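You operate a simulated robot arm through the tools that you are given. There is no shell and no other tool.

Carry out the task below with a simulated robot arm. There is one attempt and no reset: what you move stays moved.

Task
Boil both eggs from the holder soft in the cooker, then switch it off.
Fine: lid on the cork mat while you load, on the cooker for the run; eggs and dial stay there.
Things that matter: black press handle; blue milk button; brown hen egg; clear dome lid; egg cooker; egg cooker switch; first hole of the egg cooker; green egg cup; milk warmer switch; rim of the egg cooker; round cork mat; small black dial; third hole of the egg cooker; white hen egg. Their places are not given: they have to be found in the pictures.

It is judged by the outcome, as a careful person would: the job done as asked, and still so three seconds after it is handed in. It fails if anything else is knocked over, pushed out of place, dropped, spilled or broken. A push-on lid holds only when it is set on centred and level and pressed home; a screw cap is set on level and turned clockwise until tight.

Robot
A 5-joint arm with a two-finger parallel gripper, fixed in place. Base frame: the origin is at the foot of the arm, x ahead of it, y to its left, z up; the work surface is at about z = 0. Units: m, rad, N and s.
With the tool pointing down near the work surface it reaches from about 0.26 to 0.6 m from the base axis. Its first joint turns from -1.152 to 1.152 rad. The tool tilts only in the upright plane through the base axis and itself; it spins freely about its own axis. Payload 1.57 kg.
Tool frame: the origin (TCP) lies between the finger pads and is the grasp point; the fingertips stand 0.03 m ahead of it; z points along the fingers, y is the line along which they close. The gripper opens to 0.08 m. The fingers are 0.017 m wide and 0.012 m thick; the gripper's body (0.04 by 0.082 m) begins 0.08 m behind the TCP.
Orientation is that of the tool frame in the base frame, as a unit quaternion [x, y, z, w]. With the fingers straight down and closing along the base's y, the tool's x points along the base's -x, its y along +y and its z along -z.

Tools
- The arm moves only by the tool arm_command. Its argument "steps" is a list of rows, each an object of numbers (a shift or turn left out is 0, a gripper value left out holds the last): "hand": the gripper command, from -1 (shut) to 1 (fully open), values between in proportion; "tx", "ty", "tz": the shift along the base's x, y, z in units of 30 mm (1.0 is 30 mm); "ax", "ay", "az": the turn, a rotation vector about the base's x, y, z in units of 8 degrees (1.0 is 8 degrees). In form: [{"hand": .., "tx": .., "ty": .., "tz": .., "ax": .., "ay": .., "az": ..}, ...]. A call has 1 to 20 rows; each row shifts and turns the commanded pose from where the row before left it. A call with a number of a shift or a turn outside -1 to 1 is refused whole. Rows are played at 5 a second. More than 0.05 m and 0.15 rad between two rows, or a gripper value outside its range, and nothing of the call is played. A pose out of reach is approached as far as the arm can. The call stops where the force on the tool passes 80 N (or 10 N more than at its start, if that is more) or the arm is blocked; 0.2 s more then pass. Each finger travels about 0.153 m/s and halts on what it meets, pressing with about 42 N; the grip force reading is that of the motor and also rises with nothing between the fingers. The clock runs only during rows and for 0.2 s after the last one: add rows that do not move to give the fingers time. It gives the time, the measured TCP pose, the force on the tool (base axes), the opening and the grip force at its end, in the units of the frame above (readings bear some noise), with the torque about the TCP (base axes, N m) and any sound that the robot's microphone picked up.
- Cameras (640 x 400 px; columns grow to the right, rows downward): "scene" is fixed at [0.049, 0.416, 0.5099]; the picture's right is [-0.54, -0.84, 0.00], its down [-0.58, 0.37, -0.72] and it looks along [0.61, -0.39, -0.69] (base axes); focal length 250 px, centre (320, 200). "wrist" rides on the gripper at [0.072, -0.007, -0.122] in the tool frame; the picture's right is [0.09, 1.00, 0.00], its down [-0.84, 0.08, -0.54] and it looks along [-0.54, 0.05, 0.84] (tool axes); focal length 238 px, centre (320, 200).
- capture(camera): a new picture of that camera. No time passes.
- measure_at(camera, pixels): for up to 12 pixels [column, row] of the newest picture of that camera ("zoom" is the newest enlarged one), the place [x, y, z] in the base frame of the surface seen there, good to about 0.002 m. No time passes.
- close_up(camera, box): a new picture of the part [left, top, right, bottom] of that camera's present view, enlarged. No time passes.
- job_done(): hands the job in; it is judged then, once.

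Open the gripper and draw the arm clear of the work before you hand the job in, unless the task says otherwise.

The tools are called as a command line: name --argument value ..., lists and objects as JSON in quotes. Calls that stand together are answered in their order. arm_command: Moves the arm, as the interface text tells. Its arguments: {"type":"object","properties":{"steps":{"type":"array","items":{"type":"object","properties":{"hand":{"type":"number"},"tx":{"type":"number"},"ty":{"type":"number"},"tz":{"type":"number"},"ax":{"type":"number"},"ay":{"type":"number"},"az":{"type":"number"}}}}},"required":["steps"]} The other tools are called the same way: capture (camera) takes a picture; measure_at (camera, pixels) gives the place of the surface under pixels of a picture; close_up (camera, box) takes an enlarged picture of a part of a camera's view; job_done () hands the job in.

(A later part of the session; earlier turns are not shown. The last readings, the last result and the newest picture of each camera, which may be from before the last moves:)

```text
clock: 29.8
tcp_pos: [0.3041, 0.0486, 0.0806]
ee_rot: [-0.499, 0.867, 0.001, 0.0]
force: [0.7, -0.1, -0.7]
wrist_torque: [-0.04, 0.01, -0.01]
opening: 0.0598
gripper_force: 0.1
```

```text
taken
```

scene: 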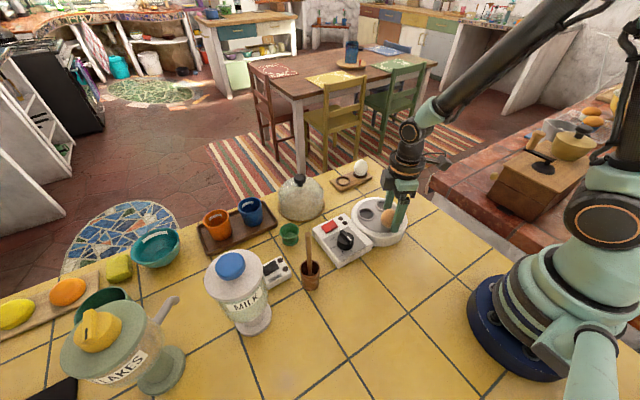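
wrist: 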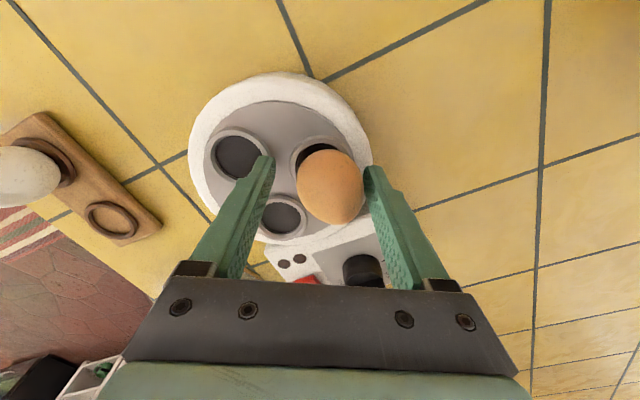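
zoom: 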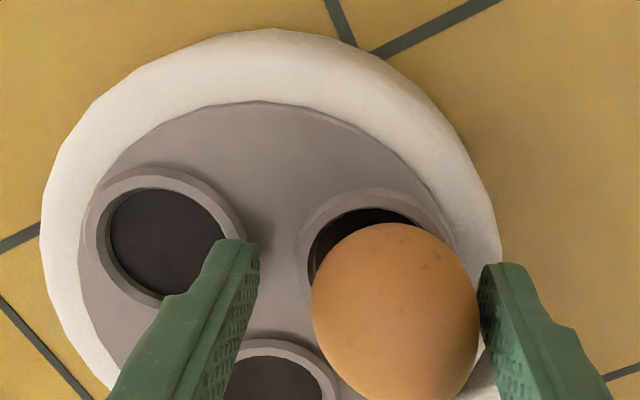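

The egg leans a few millimetres toward -x against the right finger. I take a still row to re-read the pose and look again.

arm_command --steps '[{}, {}]'

close_up --camera "wrist" --box '[260, 120, 400, 240]'

close_up --camera "scene" --box '[370, 190, 420, 240]'

```text
clock: 30.4
tcp_pos: [0.3061, 0.0491, 0.0806]
ee_rot: [-0.5, 0.866, 0.0, 0.0]
force: [-0.7, 0.4, 0.5]
wrist_torque: [0.0, -0.03, 0.02]
opening: 0.0599
gripper_force: 0.1
```

```text
3.33 times, centred on (330, 180) of wrist
```

zoom: 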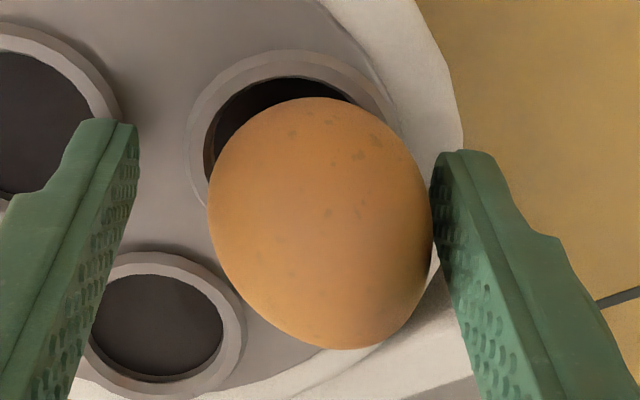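

```text
8.00 times, centred on (395, 215) of scene
```

zoom: 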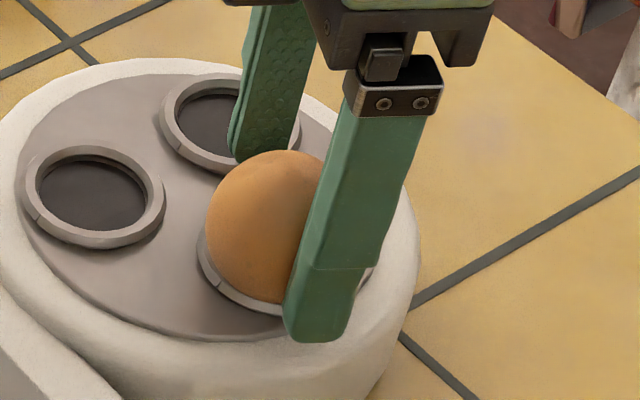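

The egg tilts ~20° outward against the right finger. I compare the empty holder ring with the cooker's rings to understand how an egg rests in them.

close_up --camera "wrist" --box '[70, 180, 170, 250]'

measure_at --camera "zoom" --pixels '[[265, 250], [200, 250], [330, 250], [265, 185], [265, 310], [180, 250], [215, 250], [310, 250], [350, 250], [265, 170], [420, 330], [265, 200]]'

```text
5.71 times, centred on (120, 215) of wrist
```

zoom: 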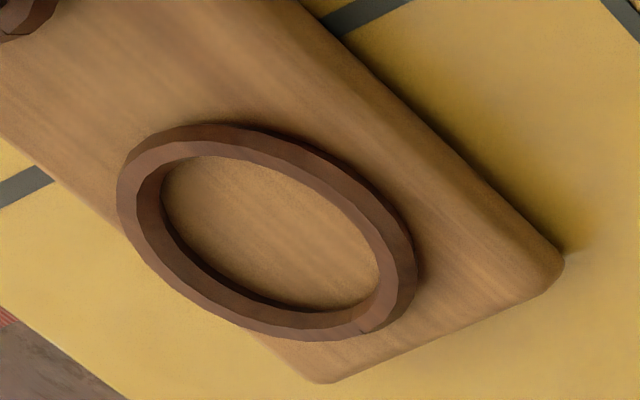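

```text
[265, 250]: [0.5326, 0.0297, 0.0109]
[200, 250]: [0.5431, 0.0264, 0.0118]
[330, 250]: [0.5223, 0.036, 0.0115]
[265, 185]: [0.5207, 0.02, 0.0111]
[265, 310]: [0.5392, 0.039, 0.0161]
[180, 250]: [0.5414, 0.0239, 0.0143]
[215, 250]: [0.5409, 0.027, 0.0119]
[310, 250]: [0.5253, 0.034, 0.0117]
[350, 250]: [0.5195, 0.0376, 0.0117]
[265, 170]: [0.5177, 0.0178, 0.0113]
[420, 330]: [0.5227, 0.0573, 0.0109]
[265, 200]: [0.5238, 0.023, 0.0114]
```

close_up --camera "scene" --box '[350, 190, 400, 230]'

measure_at --camera "zoom" --pixels '[[170, 220], [140, 220], [200, 220], [170, 240], [170, 200], [150, 300], [320, 280], [300, 170], [60, 270], [330, 120], [350, 140], [170, 257]]'

```text
10.00 times, centred on (375, 210) of scene
```

zoom: 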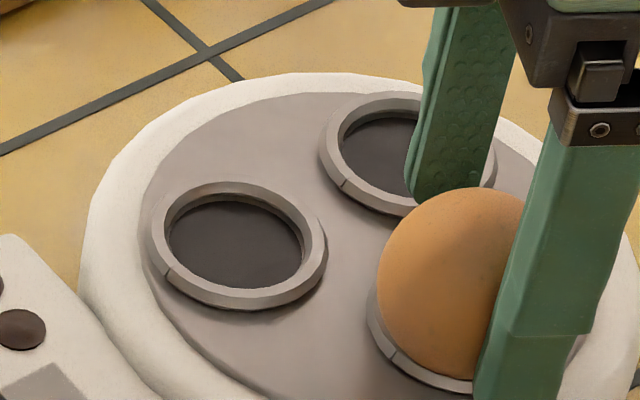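

```text
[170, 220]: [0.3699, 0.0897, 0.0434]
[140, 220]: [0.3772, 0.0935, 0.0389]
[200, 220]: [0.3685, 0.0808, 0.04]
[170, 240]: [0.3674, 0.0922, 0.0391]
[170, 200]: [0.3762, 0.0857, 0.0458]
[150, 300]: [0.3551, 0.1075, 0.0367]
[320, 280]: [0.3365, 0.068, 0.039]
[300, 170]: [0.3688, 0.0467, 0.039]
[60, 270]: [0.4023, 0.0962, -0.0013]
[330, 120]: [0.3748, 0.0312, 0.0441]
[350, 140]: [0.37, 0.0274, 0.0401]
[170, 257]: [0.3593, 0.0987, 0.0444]
```

The ring geometry is the same as in the holder (floor, 5 mm ring). I close gently again to bring the egg upright at the hole's centre.

arm_command --steps '[{"hand": 0.35}, {"hand": 0.2}, {"hand": 0.1}, {"hand": 0.03}, {"hand": 0.0}, {}, {}]'

close_up --camera "wrist" --box '[260, 120, 400, 240]'

close_up --camera "scene" --box '[370, 190, 420, 240]'

```text
clock: 32.0
tcp_pos: [0.3066, 0.0477, 0.0806]
ee_rot: [-0.498, 0.867, 0.0, 0.001]
force: [0.5, -0.3, 0.7]
wrist_torque: [-0.02, -0.01, -0.01]
opening: 0.0425
gripper_force: 19.7
```

```text
3.33 times, centred on (330, 180) of wrist
```

zoom: 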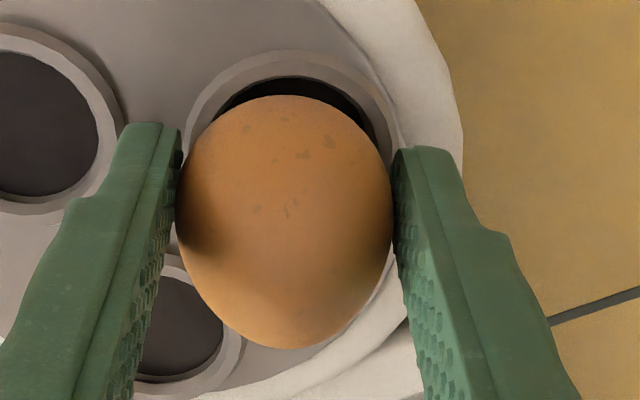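

```text
8.00 times, centred on (395, 215) of scene
```

zoom: 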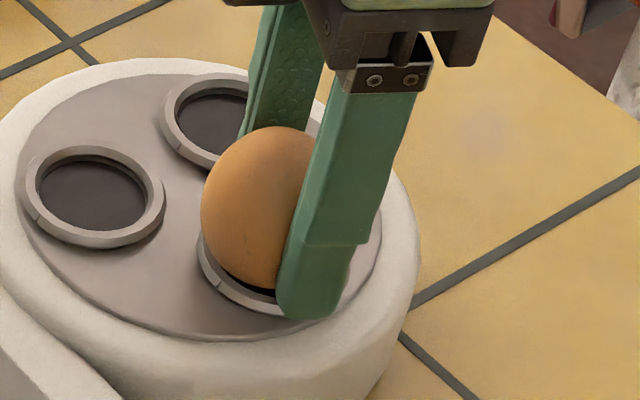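

The egg is between the pads again. I measure its profile along column 285 of the wrist zoom to judge its tilt.

close_up --camera "wrist" --box '[260, 120, 400, 240]'

measure_at --camera "zoom" --pixels '[[285, 100], [285, 120], [285, 145], [285, 170], [285, 195], [285, 220], [285, 245], [285, 270], [285, 295], [285, 320], [285, 335], [285, 345]]'

```text
3.33 times, centred on (330, 180) of wrist
```

zoom: 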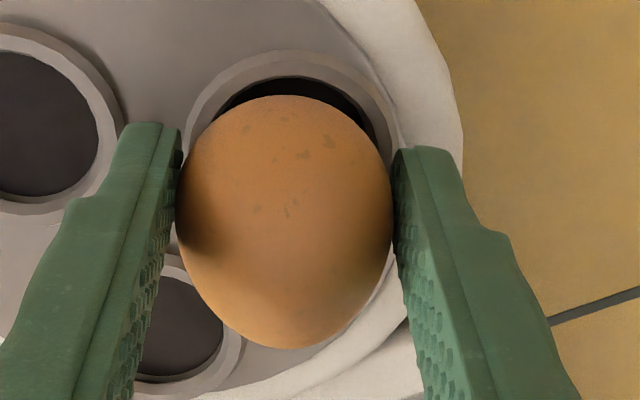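

```text
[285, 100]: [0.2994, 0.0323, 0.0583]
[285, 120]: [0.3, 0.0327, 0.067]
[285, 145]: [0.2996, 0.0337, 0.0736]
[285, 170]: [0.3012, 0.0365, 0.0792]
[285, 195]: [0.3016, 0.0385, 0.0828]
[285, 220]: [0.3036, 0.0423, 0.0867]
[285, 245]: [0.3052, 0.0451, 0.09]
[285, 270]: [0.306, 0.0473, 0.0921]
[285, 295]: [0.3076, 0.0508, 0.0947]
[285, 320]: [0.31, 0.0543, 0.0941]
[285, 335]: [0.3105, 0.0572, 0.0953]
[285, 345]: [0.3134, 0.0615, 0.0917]
```

The profile's apex is shifted ~8 mm away from the camera, so the egg is tilted ~20° about the finger axis. I lift it a little out of the hole, still gripped, to see its tilt clearly.

arm_command --steps '[{"hand": -0.05, "tz": 0.1}, {"tz": 0.4}, {"tz": 0.6}, {"tz": 0.6}, {}]'

close_up --camera "wrist" --box '[260, 120, 400, 240]'

close_up --camera "scene" --box '[370, 160, 430, 220]'

```text
clock: 33.2
tcp_pos: [0.3054, 0.0502, 0.1311]
ee_rot: [-0.5, 0.866, 0.0, -0.001]
force: [-0.1, 0.4, -0.5]
wrist_torque: [0.01, -0.02, -0.02]
opening: 0.0424
gripper_force: 20.2
```

```text
3.33 times, centred on (330, 180) of wrist
```

zoom: 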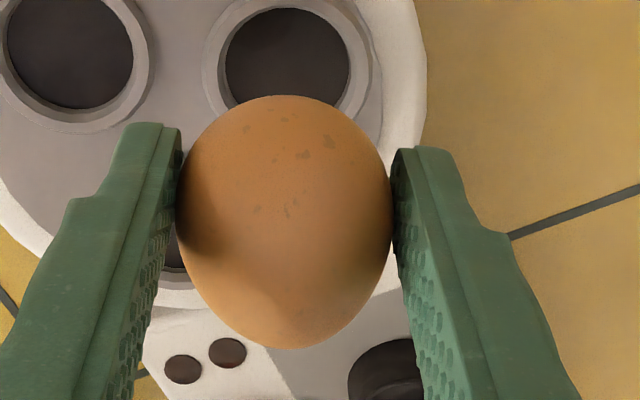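

```text
6.67 times, centred on (400, 190) of scene
```

zoom: 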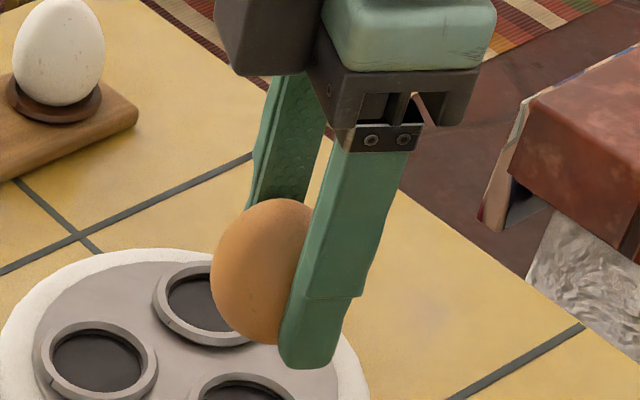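

The egg is held at ~25° tilt about the finger axis. Before re-seating it I need the hole's exact centre, so I rise 3 cm for an unobstructed view of the ring.

arm_command --steps '[{"tz": 0.6}, {"tz": 0.6}, {}, {}]'

close_up --camera "wrist" --box '[250, 70, 370, 160]'

```text
clock: 34.2
tcp_pos: [0.3067, 0.0485, 0.1667]
ee_rot: [-0.499, 0.867, 0.0, 0.0]
force: [0.0, 0.8, -0.8]
wrist_torque: [0.03, -0.04, -0.01]
opening: 0.0426
gripper_force: 19.5
```

```text
4.44 times, centred on (310, 115) of wrist
```

zoom: 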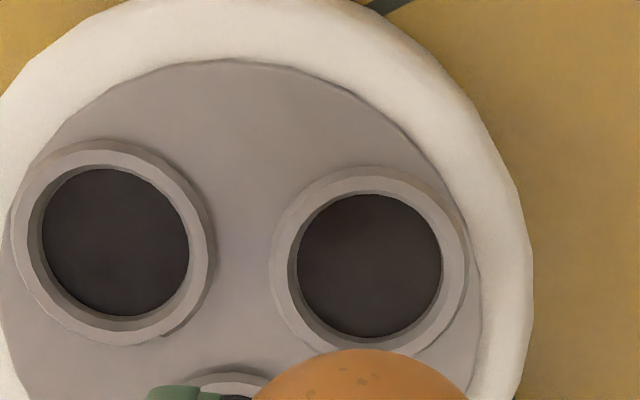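

The near ring is now fully visible, centred near (369,270) in the zoom. I measure points around its top face to average out its centre.

measure_at --camera "zoom" --pixels '[[281, 262], [458, 266], [369, 182], [369, 344], [306, 200], [432, 204], [304, 326], [434, 330], [284, 240], [454, 244], [284, 290], [455, 290]]'

measure_at --camera "zoom" --pixels '[[369, 266], [340, 240], [400, 240], [340, 295], [400, 295], [369, 230], [369, 300], [320, 266], [420, 266], [115, 240], [90, 220], [140, 270]]'

```text
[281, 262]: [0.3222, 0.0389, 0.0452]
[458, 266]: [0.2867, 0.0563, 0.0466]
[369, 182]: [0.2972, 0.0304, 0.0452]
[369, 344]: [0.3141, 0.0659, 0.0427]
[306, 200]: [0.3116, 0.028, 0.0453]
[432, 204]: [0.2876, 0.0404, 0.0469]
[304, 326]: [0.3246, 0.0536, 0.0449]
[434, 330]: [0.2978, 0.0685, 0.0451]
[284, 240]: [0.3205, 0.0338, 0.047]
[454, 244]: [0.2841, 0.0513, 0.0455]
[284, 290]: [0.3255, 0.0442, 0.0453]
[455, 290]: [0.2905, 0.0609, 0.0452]
```

```text
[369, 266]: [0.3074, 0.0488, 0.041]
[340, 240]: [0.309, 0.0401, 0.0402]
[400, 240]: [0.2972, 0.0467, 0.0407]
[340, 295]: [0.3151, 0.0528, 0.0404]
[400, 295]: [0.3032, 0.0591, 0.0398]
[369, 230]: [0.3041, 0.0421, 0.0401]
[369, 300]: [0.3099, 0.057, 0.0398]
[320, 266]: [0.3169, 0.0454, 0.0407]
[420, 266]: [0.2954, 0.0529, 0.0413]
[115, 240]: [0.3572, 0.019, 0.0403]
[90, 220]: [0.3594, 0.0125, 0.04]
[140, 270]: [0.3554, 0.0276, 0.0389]
```

The hole's centre averages to (0.3053,0.0479) and its dark floor to z≈0.0404. I also look at the white egg and the held egg up close from the scene camera to get the egg's true height.

close_up --camera "scene" --box '[345, 155, 375, 180]'

close_up --camera "scene" --box '[370, 140, 430, 200]'

```text
16.00 times, centred on (360, 168) of scene
```

zoom: 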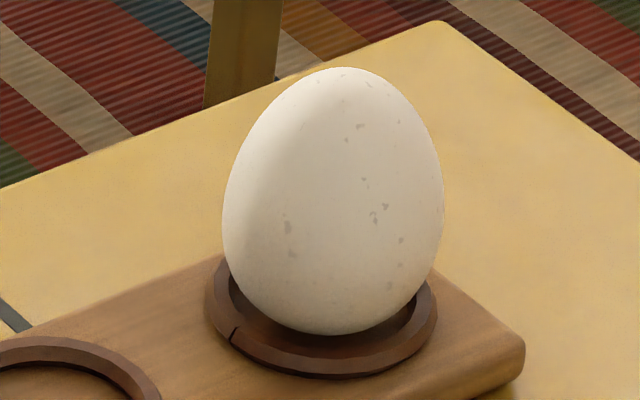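

```text
6.67 times, centred on (400, 170) of scene
```

zoom: 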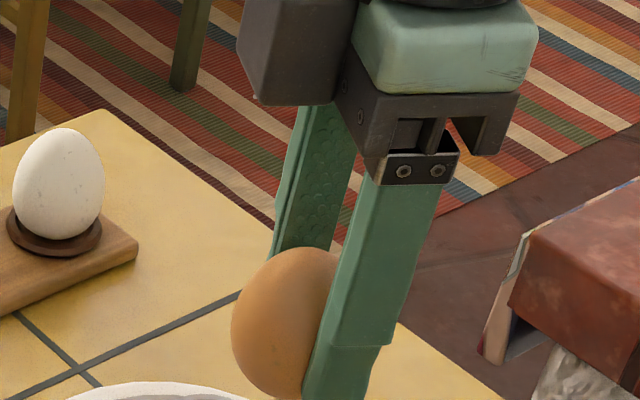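

The egg height is ~0.055 m, and squeezing with vertical pads uprights it in the squeeze plane. I spin the tool back to closing along y so the egg's lean points inward (+x), set it in the hole, and then re-squeeze along x.

arm_command --steps '[{"az": -0.9375}, {"az": -0.9375}, {"az": -0.9375}, {"az": -0.9375}, {"az": -0.9375}, {"az": -0.9375}, {"az": -0.9375}, {"az": -0.9375}, {"tx": -0.13, "ty": -0.04}, {"tz": -0.9}, {"tz": -0.9}, {}]'

capture --camera "wrist"

close_up --camera "scene" --box '[360, 170, 430, 240]'

```text
clock: 36.8
tcp_pos: [0.3032, 0.048, 0.1126]
ee_rot: [0.001, 1.0, -0.001, 0.0]
force: [-0.3, -0.1, -0.6]
wrist_torque: [0.04, 0.0, 0.03]
opening: 0.0425
gripper_force: 19.6
```

```text
taken
```

wrist: 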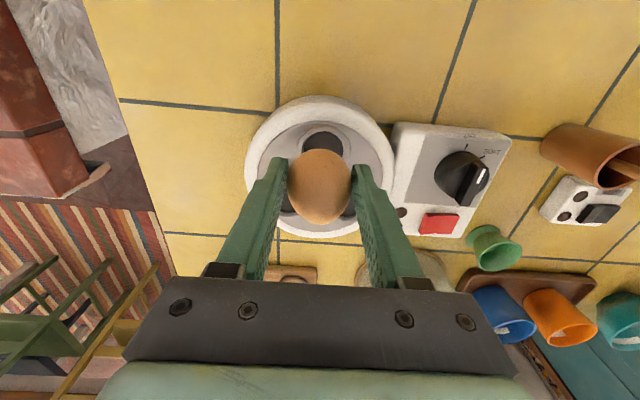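

```text
5.71 times, centred on (395, 205) of scene
```

zoom: 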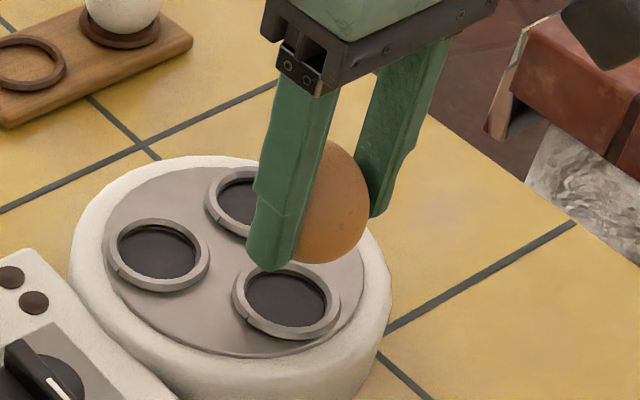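

The egg's blunt end points toward the arm and its tip inward. I lower it into the hole with force checks.

arm_command --steps '[{"tz": -0.5}, {"tz": -0.3}, {"tz": -0.15}, {}]'

arm_command --steps '[{"tz": -0.05}, {}]'

arm_command --steps '[{"tz": -0.05}, {}]'

```text
clock: 37.8
tcp_pos: [0.3036, 0.0464, 0.085]
ee_rot: [0.001, 1.0, 0.0, 0.0]
force: [-0.5, 0.3, -1.5]
wrist_torque: [0.0, -0.04, 0.02]
opening: 0.0423
gripper_force: 20.3
```

```text
clock: 38.4
tcp_pos: [0.3016, 0.0459, 0.0833]
ee_rot: [0.0, 1.0, 0.0, 0.0]
force: [-0.2, 0.4, -0.4]
wrist_torque: [0.01, 0.0, 0.02]
opening: 0.0422
gripper_force: 19.9
```

```text
clock: 39.0
tcp_pos: [0.3021, 0.0475, 0.0812]
ee_rot: [0.001, 1.0, 0.0, 0.0]
force: [-0.2, -0.5, -0.7]
wrist_torque: [0.03, 0.0, 0.01]
opening: 0.0423
gripper_force: 20.1
```

close_up --camera "scene" --box '[365, 185, 425, 245]'

close_up --camera "wrist" --box '[240, 80, 400, 240]'

```text
6.67 times, centred on (395, 215) of scene
```

zoom: 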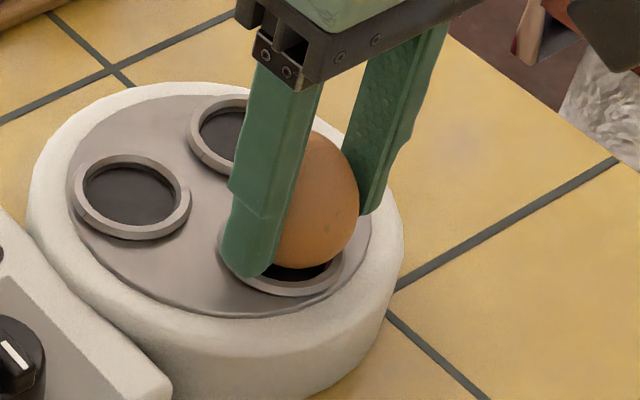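

```text
2.50 times, centred on (320, 160) of wrist
```

zoom: 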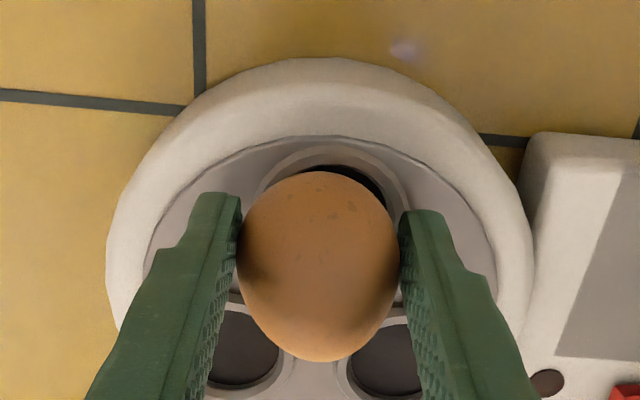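

The egg's bottom is just above the hole's floor. I continue in 1 mm steps to find contact.

arm_command --steps '[{"tz": -0.04}, {}]'

arm_command --steps '[{"tz": -0.03}, {}]'

arm_command --steps '[{"tz": -0.03}, {}]'

```text
clock: 39.6
tcp_pos: [0.3024, 0.0458, 0.0813]
ee_rot: [0.0, 1.0, -0.001, 0.0]
force: [-0.1, 0.7, -0.4]
wrist_torque: [0.03, -0.02, 0.0]
opening: 0.0427
gripper_force: 20.1
```

```text
clock: 40.2
tcp_pos: [0.3029, 0.0467, 0.0795]
ee_rot: [0.0, 1.0, 0.0, 0.001]
force: [-1.6, 0.1, 11.9]
wrist_torque: [0.04, 0.04, -0.02]
opening: 0.0423
gripper_force: 20.1
```

```text
clock: 40.8
tcp_pos: [0.3026, 0.0459, 0.0786]
ee_rot: [0.001, 1.0, 0.001, 0.002]
force: [-0.9, 0.9, 17.4]
wrist_torque: [0.03, -0.11, 0.02]
opening: 0.0427
gripper_force: 19.6
```

Contact again at z≈0.079 (12–17 N), the same height as before. I check whether it is the egg or the fingertips that touch.

close_up --camera "scene" --box '[375, 195, 415, 235]'

close_up --camera "wrist" --box '[240, 80, 400, 240]'

```text
10.00 times, centred on (395, 215) of scene
```

zoom: 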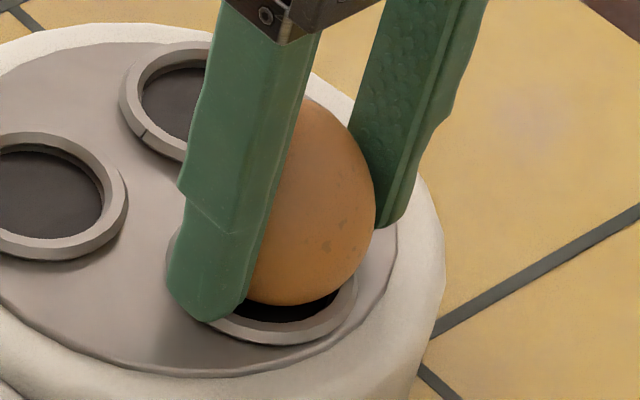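

```text
2.50 times, centred on (320, 160) of wrist
```

zoom: 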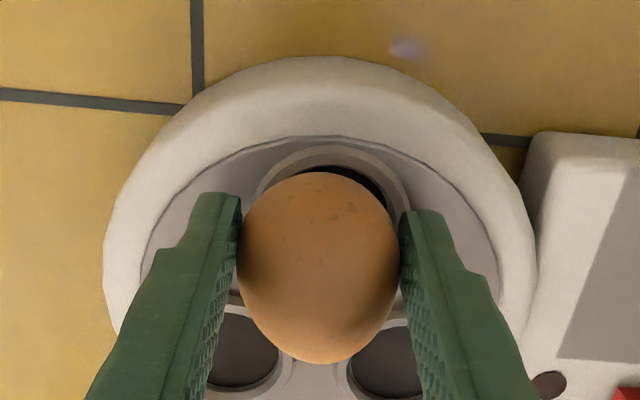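

close_up --camera "scene" --box '[375, 195, 415, 235]'

measure_at --camera "zoom" --pixels '[[205, 314], [180, 300], [230, 305], [190, 310], [240, 325], [300, 335], [345, 300], [280, 295], [320, 295], [290, 310], [172, 245], [320, 310]]'

```text
10.00 times, centred on (395, 215) of scene
```

zoom: 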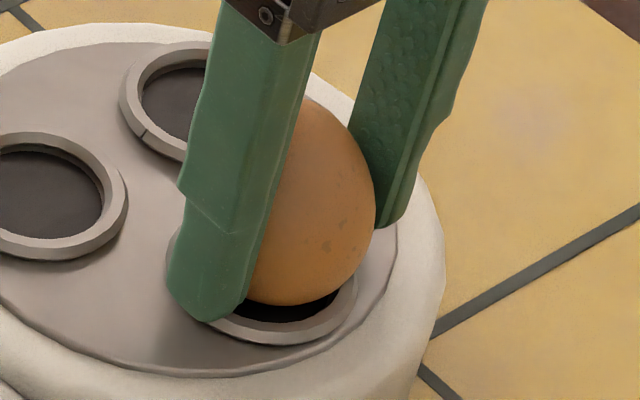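

```text
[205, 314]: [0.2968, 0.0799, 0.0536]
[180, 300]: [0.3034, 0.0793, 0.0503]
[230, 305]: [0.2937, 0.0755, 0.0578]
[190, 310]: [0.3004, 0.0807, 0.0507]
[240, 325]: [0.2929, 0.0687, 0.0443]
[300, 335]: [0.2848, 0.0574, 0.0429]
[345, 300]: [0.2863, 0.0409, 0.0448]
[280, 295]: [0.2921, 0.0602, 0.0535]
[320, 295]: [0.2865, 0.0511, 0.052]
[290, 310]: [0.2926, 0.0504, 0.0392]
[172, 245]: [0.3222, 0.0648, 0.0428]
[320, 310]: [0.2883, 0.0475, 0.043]
```

The fingertips (z≈0.050) clear the ring (0.045), so the egg itself touches the floor. I ease off the press and open slowly, letting the egg lean inward in its hole.

arm_command --steps '[{"tz": 0.04}, {"hand": 0.03}, {"hand": 0.06}, {"hand": 0.09}, {"hand": 0.12}, {"hand": 0.16}, {"hand": 0.2}, {}]'

close_up --camera "scene" --box '[375, 195, 415, 235]'

close_up --camera "wrist" --box '[240, 80, 400, 240]'

```text
clock: 42.6
tcp_pos: [0.3014, 0.0482, 0.0786]
ee_rot: [0.001, 1.0, -0.001, 0.0]
force: [-0.3, -0.9, 0.4]
wrist_torque: [0.0, -0.01, 0.03]
opening: 0.0481
gripper_force: 0.1
```

```text
10.00 times, centred on (395, 215) of scene
```

zoom: 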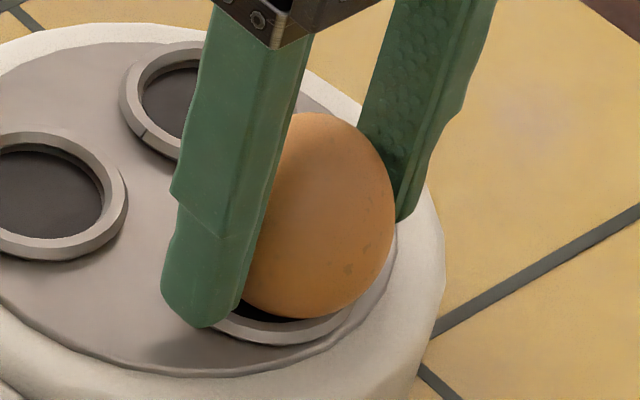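

```text
2.50 times, centred on (320, 160) of wrist
```

zoom: 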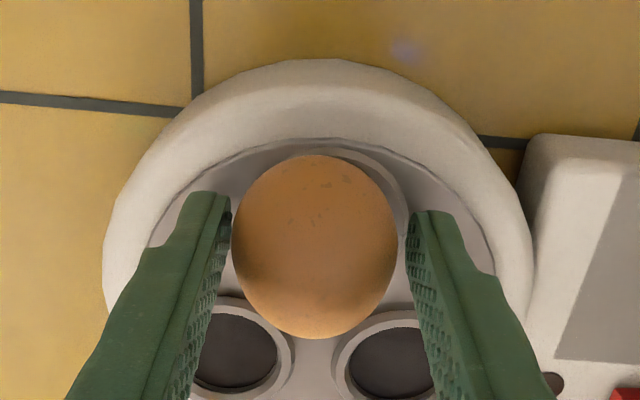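

After the release the egg shifted toward the arm and looks more upright (wrist zoom outline 232–398 × 155–338). I measure its profile.

measure_at --camera "zoom" --pixels '[[315, 158], [315, 175], [315, 195], [315, 215], [315, 235], [315, 255], [315, 275], [315, 295], [315, 315], [315, 330], [238, 245], [392, 245]]'

capture --camera "scene"

```text
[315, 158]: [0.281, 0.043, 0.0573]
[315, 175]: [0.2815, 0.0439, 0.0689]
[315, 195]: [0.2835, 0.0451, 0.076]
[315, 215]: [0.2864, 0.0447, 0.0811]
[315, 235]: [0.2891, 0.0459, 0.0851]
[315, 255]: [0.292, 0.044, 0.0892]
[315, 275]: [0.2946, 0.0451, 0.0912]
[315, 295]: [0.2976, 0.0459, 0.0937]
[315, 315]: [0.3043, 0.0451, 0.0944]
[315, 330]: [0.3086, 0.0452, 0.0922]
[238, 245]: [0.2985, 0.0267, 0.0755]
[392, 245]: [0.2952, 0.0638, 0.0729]
```

```text
taken
```

scene: 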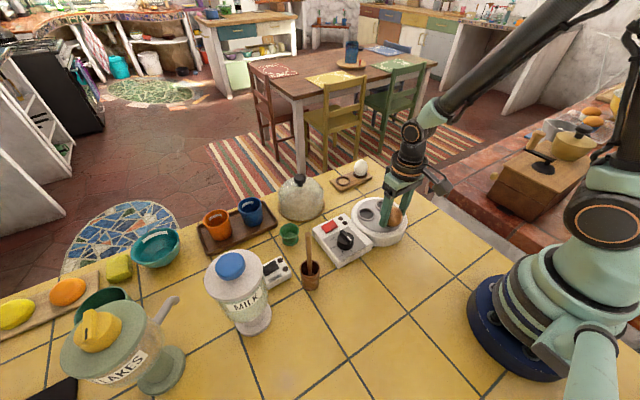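

The profile is now nearly symmetric: apex at x≈0.303 above a base at x≈0.302, so the egg stands upright by itself, about 4 mm off the hole's centre. I open a bit wider, let it settle and look again.

arm_command --steps '[{"ty": -0.04, "hand": 0.3}, {"hand": 0.45}, {"hand": 0.6}, {}, {}, {}, {}]'

close_up --camera "scene" --box '[375, 195, 415, 235]'

close_up --camera "wrist" --box '[240, 80, 400, 240]'

```text
clock: 44.2
tcp_pos: [0.3028, 0.045, 0.0807]
ee_rot: [0.0, 1.0, 0.0, 0.0]
force: [0.5, 0.4, -0.3]
wrist_torque: [0.0, 0.01, -0.04]
opening: 0.0641
gripper_force: 0.0
```

```text
10.00 times, centred on (395, 215) of scene
```

zoom: 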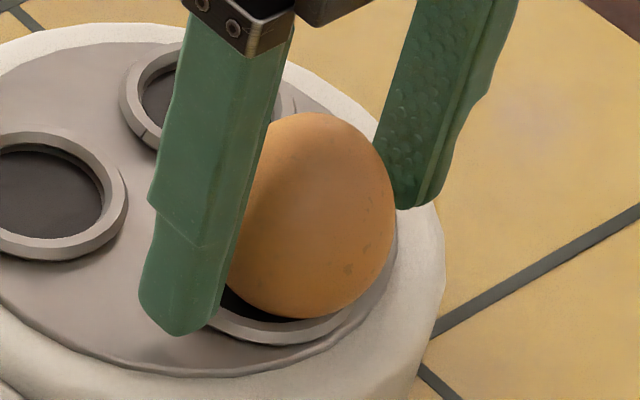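

```text
2.50 times, centred on (320, 160) of wrist
```

zoom: 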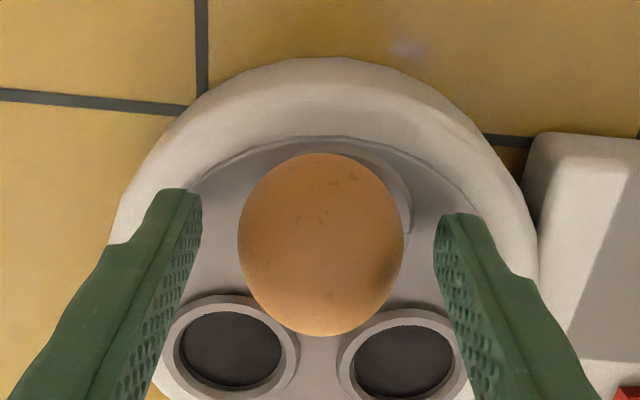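

The egg hasn't moved since, so it stands freely. I measure it once more from both cameras to judge tilt and offset.

measure_at --camera "zoom" --pixels '[[320, 156], [320, 180], [320, 210], [320, 240], [320, 270], [320, 300], [320, 315], [320, 330], [242, 243], [399, 243], [270, 290], [370, 290]]'

measure_at --camera "scene" --pixels '[[394.5, 207], [394.5, 210], [394.5, 214], [394.5, 218], [394.5, 222], [394.5, 225.5], [401.5, 216], [390, 216], [388, 220], [398, 208], [391, 207.5], [401, 221]]'

```text
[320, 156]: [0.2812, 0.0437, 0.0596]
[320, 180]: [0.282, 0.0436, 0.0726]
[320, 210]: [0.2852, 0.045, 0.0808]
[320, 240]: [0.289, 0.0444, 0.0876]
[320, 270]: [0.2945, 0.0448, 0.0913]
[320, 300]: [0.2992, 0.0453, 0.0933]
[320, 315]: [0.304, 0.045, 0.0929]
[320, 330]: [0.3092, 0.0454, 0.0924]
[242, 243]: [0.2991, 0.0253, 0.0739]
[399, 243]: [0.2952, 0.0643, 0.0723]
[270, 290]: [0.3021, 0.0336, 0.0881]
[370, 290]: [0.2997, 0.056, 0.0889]
```

```text
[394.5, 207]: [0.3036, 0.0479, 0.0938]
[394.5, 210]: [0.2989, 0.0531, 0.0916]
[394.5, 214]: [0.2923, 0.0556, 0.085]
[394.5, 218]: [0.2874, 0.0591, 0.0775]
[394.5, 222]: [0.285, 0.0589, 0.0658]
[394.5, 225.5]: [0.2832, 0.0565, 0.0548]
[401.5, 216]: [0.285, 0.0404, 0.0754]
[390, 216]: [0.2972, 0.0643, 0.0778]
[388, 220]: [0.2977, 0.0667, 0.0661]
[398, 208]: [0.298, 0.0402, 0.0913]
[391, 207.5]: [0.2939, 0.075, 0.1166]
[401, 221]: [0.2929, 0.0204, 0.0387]
```

The egg stands upright around (0.3025,0.045). I rise straight up to clear it and view the seat from above.

arm_command --steps '[{"tz": 0.3}, {"tz": 0.6}, {"tz": 0.8}, {"tz": 0.9}, {}]'

close_up --camera "wrist" --box '[250, 70, 390, 210]'

close_up --camera "scene" --box '[350, 185, 420, 245]'

```text
clock: 45.4
tcp_pos: [0.303, 0.0462, 0.1581]
ee_rot: [0.001, 1.0, -0.001, 0.0]
force: [-0.1, 0.6, 0.5]
wrist_torque: [0.01, 0.01, 0.01]
opening: 0.0639
gripper_force: 0.0
```

```text
2.86 times, centred on (320, 140) of wrist
```

zoom: 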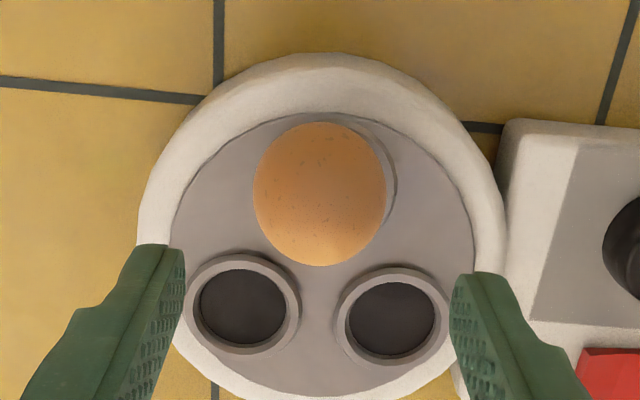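

```text
6.67 times, centred on (385, 215) of scene
```

zoom: 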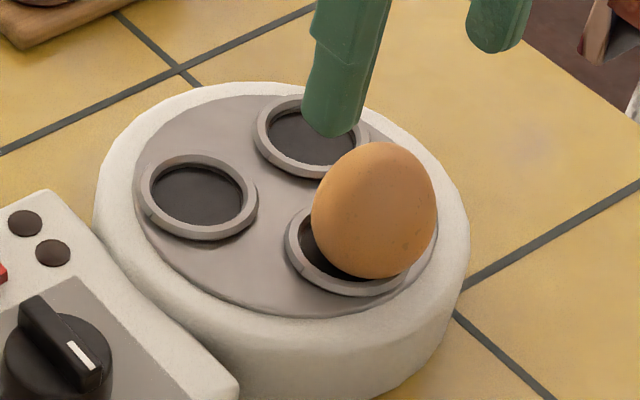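

From above, the egg sits upright in the hole but near its outer edge. Whether the lid clears it depends on the dome's radius, so I measure the dome on the mat.

close_up --camera "scene" --box '[270, 165, 335, 230]'

measure_at --camera "zoom" --pixels '[[97, 230], [540, 230], [97, 270], [540, 270], [110, 180], [525, 180], [150, 130], [490, 130], [320, 170], [320, 530], [110, 340], [530, 340]]'

```text
6.15 times, centred on (302, 198) of scene
```

zoom: 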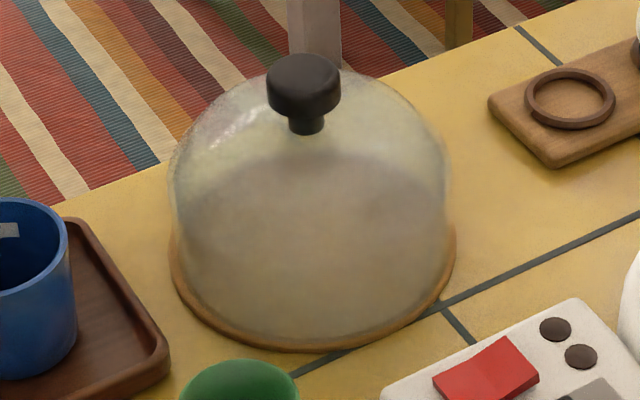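

```text
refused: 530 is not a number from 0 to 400
```

measure_at --camera "zoom" --pixels '[[176, 200], [446, 200], [176, 240], [446, 240], [180, 270], [444, 270], [195, 140], [432, 140], [310, 180], [310, 340], [240, 100], [390, 100]]'

measure_at --camera "wrist" --pixels '[[320, 98], [279, 140], [366, 140], [320, 250], [267, 120], [378, 120], [262, 150], [386, 150], [300, 180], [290, 165], [345, 110], [350, 130]]'

```text
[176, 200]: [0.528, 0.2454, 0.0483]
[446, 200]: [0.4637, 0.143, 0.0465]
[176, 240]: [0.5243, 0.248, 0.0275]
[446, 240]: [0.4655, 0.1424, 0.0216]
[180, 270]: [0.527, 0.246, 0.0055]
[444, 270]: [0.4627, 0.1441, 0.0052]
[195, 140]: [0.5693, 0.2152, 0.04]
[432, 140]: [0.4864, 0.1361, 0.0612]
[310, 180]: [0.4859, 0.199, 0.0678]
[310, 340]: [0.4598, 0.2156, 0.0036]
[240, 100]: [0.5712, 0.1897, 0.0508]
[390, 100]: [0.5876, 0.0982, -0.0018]
```

```text
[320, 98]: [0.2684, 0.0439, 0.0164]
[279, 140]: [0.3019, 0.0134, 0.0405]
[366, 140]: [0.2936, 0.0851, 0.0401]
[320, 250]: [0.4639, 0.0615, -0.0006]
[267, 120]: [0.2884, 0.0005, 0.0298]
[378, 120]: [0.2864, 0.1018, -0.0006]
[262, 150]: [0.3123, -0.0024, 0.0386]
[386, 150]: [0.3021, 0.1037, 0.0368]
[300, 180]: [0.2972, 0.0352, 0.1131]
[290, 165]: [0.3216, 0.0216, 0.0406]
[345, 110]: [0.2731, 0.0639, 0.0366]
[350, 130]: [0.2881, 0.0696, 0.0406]
```

The dome's outer radius is ~0.0605, so the egg should be nearer its hole's centre. I turn the fingers to close along x and go above the hole at (0.306,0.046).

arm_command --steps '[{"hand": 0.8, "az": 0.9375}, {"az": 0.9375}, {"az": 0.9375}, {"az": 0.9375}, {"az": 0.9375}, {"az": 0.9375}, {"az": 0.9375}, {"az": 0.9375}, {"az": 0.9375}, {"az": 0.9375}, {"az": 0.9375}, {"az": 0.9375}, {"tx": 0.1}, {}, {}]'

capture --camera "wrist"

close_up --camera "scene" --box '[350, 170, 430, 240]'

```text
clock: 48.6
tcp_pos: [0.3057, 0.0451, 0.1586]
ee_rot: [0.708, -0.707, 0.0, 0.0]
force: [-0.9, 0.6, -0.1]
wrist_torque: [0.04, 0.01, 0.04]
opening: 0.0717
gripper_force: 0.1
```

```text
taken
```

wrist: 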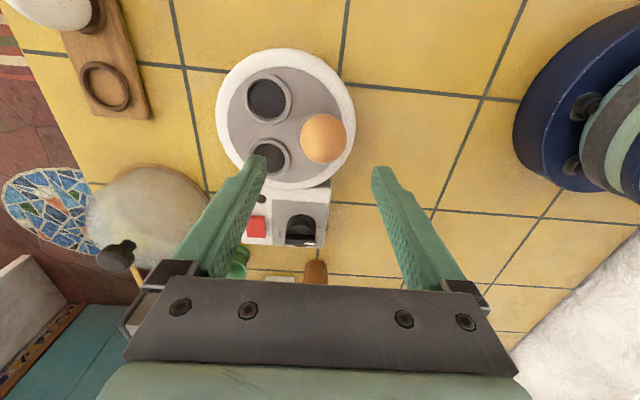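

```text
5.71 times, centred on (390, 205) of scene
```

zoom: 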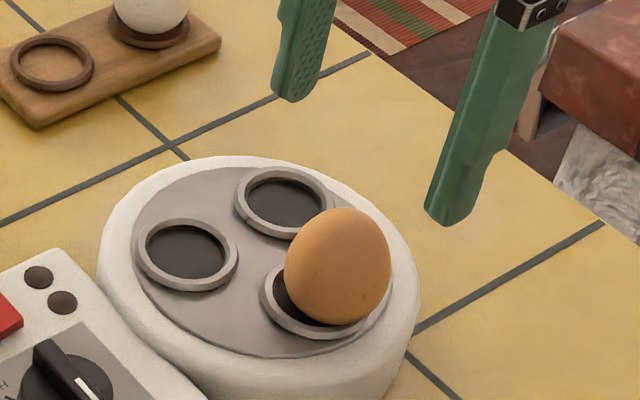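

close_up --camera "wrist" --box '[205, 40, 365, 200]'

```text
2.50 times, centred on (285, 120) of wrist
```

zoom: 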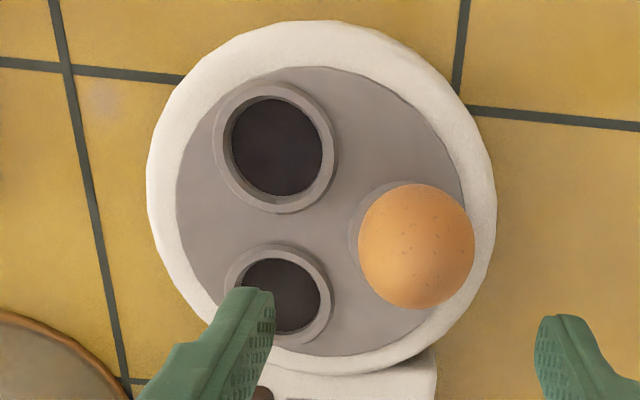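

The fingers are centred on the ring (col 320) while the egg is ~3 mm toward the arm. I lower to z≈0.081 with the fingers astride it.

arm_command --steps '[{"tz": -0.8}, {"tz": -0.8}, {"tz": -0.6}, {"tz": -0.39}, {}]'

close_up --camera "wrist" --box '[220, 60, 420, 220]'

close_up --camera "scene" --box '[350, 180, 430, 250]'

```text
clock: 49.8
tcp_pos: [0.3049, 0.046, 0.0802]
ee_rot: [-0.706, 0.708, 0.0, 0.0]
force: [-0.6, -0.1, -0.4]
wrist_torque: [0.01, -0.01, -0.01]
opening: 0.0719
gripper_force: 0.1
```

```text
2.50 times, centred on (320, 140) of wrist
```

zoom: 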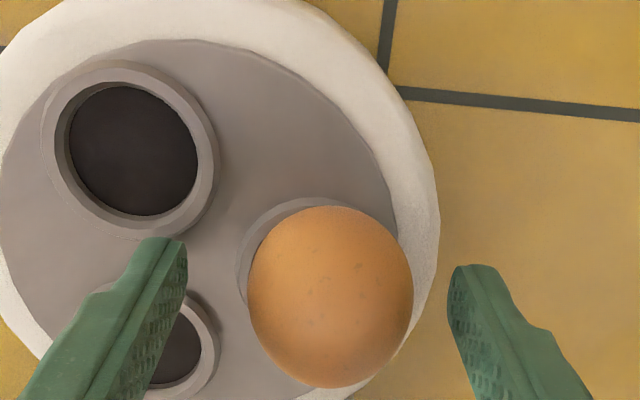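

```text
5.71 times, centred on (390, 215) of scene
```

zoom: 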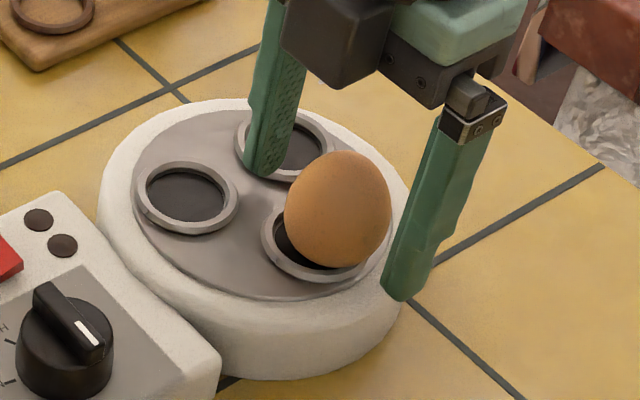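

The egg is between the fingers. I close in slow stages down to just over the egg's width to push it to the hole's centre.

arm_command --steps '[{"hand": 0.5}, {"hand": 0.3}, {"hand": 0.22}, {"hand": 0.18}, {"hand": 0.15}, {"hand": 0.12}, {"hand": 0.1}, {"hand": 0.08}, {}, {}]'

close_up --camera "wrist" --box '[220, 60, 420, 220]'

close_up --camera "scene" --box '[350, 180, 430, 250]'

```text
clock: 52.0
tcp_pos: [0.3048, 0.046, 0.081]
ee_rot: [-0.706, 0.708, 0.0, 0.0]
force: [1.0, 0.4, -0.2]
wrist_torque: [0.0, -0.01, 0.04]
opening: 0.0437
gripper_force: 0.2
```

```text
2.50 times, centred on (320, 140) of wrist
```

zoom: 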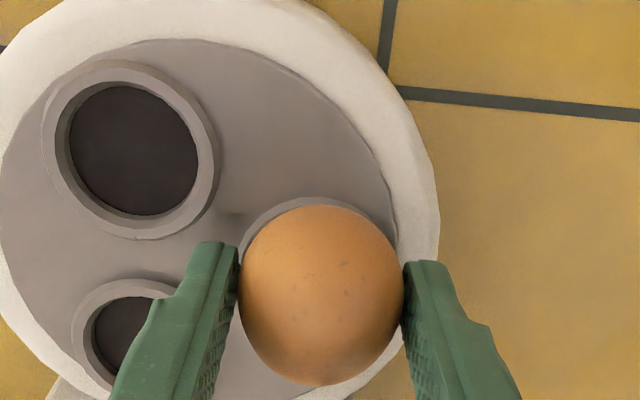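

```text
5.71 times, centred on (390, 215) of scene
```

zoom: 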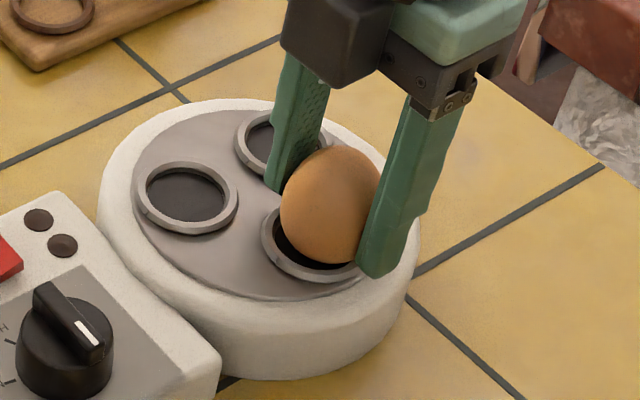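

The egg has been shifted ~3 mm inward without being squeezed. I measure its profile in the y direction before opening.

measure_at --camera "wrist" --pixels '[[320.5, 144], [320.5, 150], [320.5, 158], [320.5, 166], [320.5, 174], [320.5, 182], [320.5, 190], [320.5, 198], [320.5, 206], [320.5, 211], [320.5, 213], [320.5, 204]]'

arm_command --steps '[{"hand": 0.1}, {"hand": 0.12}, {"hand": 0.15}, {"hand": 0.2}, {"hand": 0.3}, {"hand": 0.45}, {"hand": 0.6}, {}, {}]'

close_up --camera "wrist" --box '[220, 60, 420, 220]'

close_up --camera "scene" --box '[350, 180, 430, 250]'

```text
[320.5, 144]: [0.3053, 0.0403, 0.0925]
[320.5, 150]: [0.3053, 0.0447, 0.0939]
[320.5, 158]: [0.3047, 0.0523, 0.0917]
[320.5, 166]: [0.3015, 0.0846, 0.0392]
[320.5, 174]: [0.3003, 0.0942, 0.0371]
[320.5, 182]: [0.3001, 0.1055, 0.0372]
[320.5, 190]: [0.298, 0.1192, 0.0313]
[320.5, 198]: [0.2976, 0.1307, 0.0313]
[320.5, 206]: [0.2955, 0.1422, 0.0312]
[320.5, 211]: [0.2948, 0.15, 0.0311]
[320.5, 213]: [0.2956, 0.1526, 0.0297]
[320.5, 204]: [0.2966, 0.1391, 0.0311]
```

```text
clock: 54.0
tcp_pos: [0.3048, 0.0463, 0.0815]
ee_rot: [-0.707, 0.708, 0.0, 0.0]
force: [-0.1, 0.4, 0.3]
wrist_torque: [-0.01, -0.01, -0.01]
opening: 0.0638
gripper_force: 0.1
```

```text
2.50 times, centred on (320, 140) of wrist
```

zoom: 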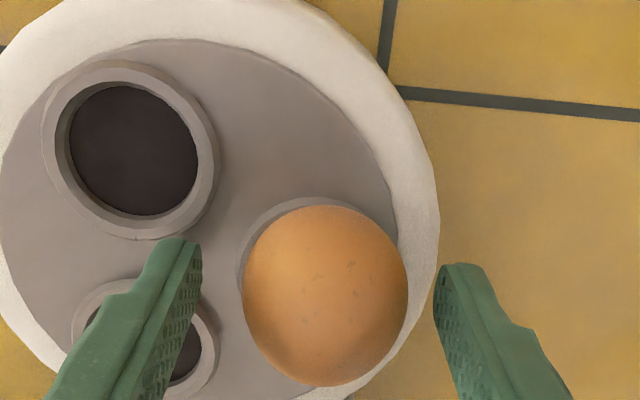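

```text
5.71 times, centred on (390, 215) of scene
```

zoom: 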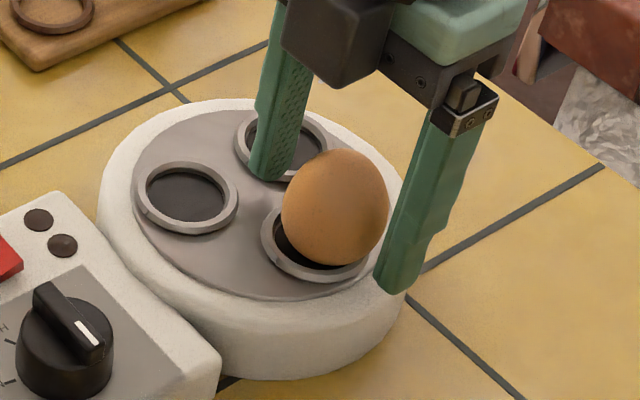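

It rolled back about half way; the egg is now around x≈0.304. I repeat the nudge with the gripper centred 4 mm further inward.

arm_command --steps '[{"tx": 0.14}, {"hand": 0.4}, {"hand": 0.3}, {"hand": 0.22}, {"hand": 0.18}, {"hand": 0.15}, {"hand": 0.12}, {"hand": 0.1}, {"hand": 0.08}, {}, {"hand": 0.1}, {"hand": 0.12}, {"hand": 0.15}, {"hand": 0.2}, {"hand": 0.3}, {"hand": 0.45}, {"hand": 0.6}, {}, {}]'

close_up --camera "wrist" --box '[220, 60, 420, 220]'

close_up --camera "scene" --box '[350, 180, 430, 250]'

```text
clock: 58.0
tcp_pos: [0.3095, 0.0453, 0.0807]
ee_rot: [-0.707, 0.708, 0.0, 0.0]
force: [-0.3, -0.4, -0.1]
wrist_torque: [-0.01, -0.01, 0.01]
opening: 0.0638
gripper_force: 0.0
```

```text
2.50 times, centred on (320, 140) of wrist
```

zoom: 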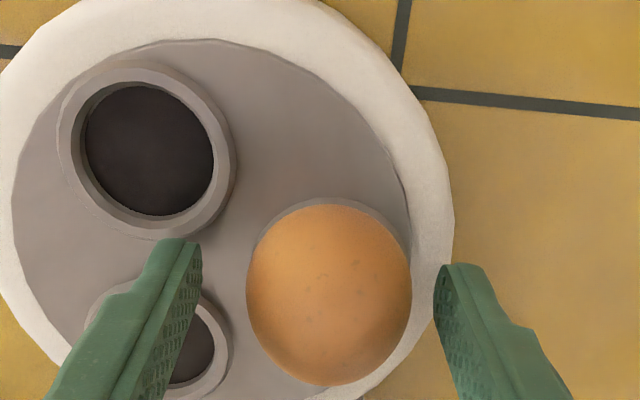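

```text
5.71 times, centred on (390, 215) of scene
```

zoom: 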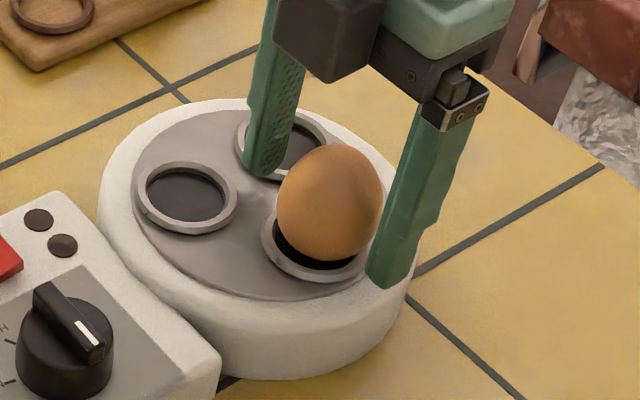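

The egg is now centred in its ring (both about column 329 in the wrist zoom) and upright. I rise straight up, turn to the 60° spin and move over to the white egg.

arm_command --steps '[{"tz": 0.3}, {"tz": 0.6}, {"tz": 0.9}, {"tz": 0.9}, {"az": -0.9375, "hand": 1}, {"az": -0.9375}, {"az": -0.9375}, {"az": -0.9375}, {}]'

capture --camera "wrist"

close_up --camera "scene" --box '[350, 180, 430, 250]'

```text
clock: 60.0
tcp_pos: [0.3101, 0.0461, 0.1615]
ee_rot: [-0.499, 0.867, 0.0, 0.0]
force: [0.2, -0.1, -0.1]
wrist_torque: [0.03, 0.01, -0.02]
opening: 0.0802
gripper_force: 0.1
```

```text
taken
```

wrist: 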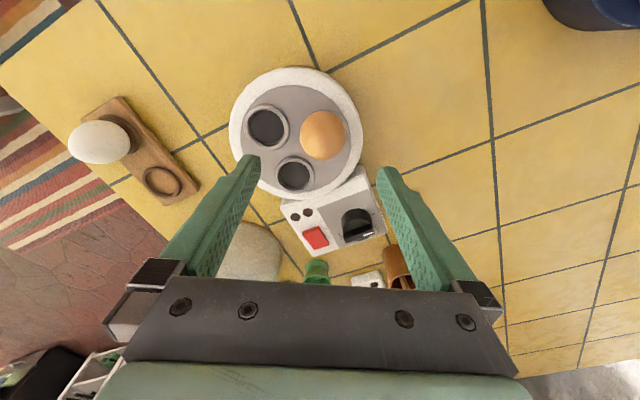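

```text
5.71 times, centred on (390, 215) of scene
```

zoom: 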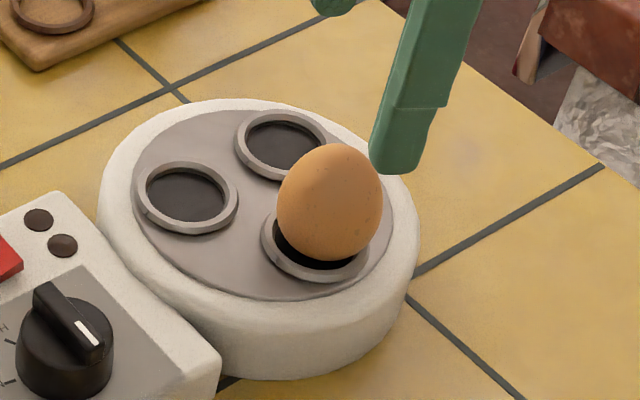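

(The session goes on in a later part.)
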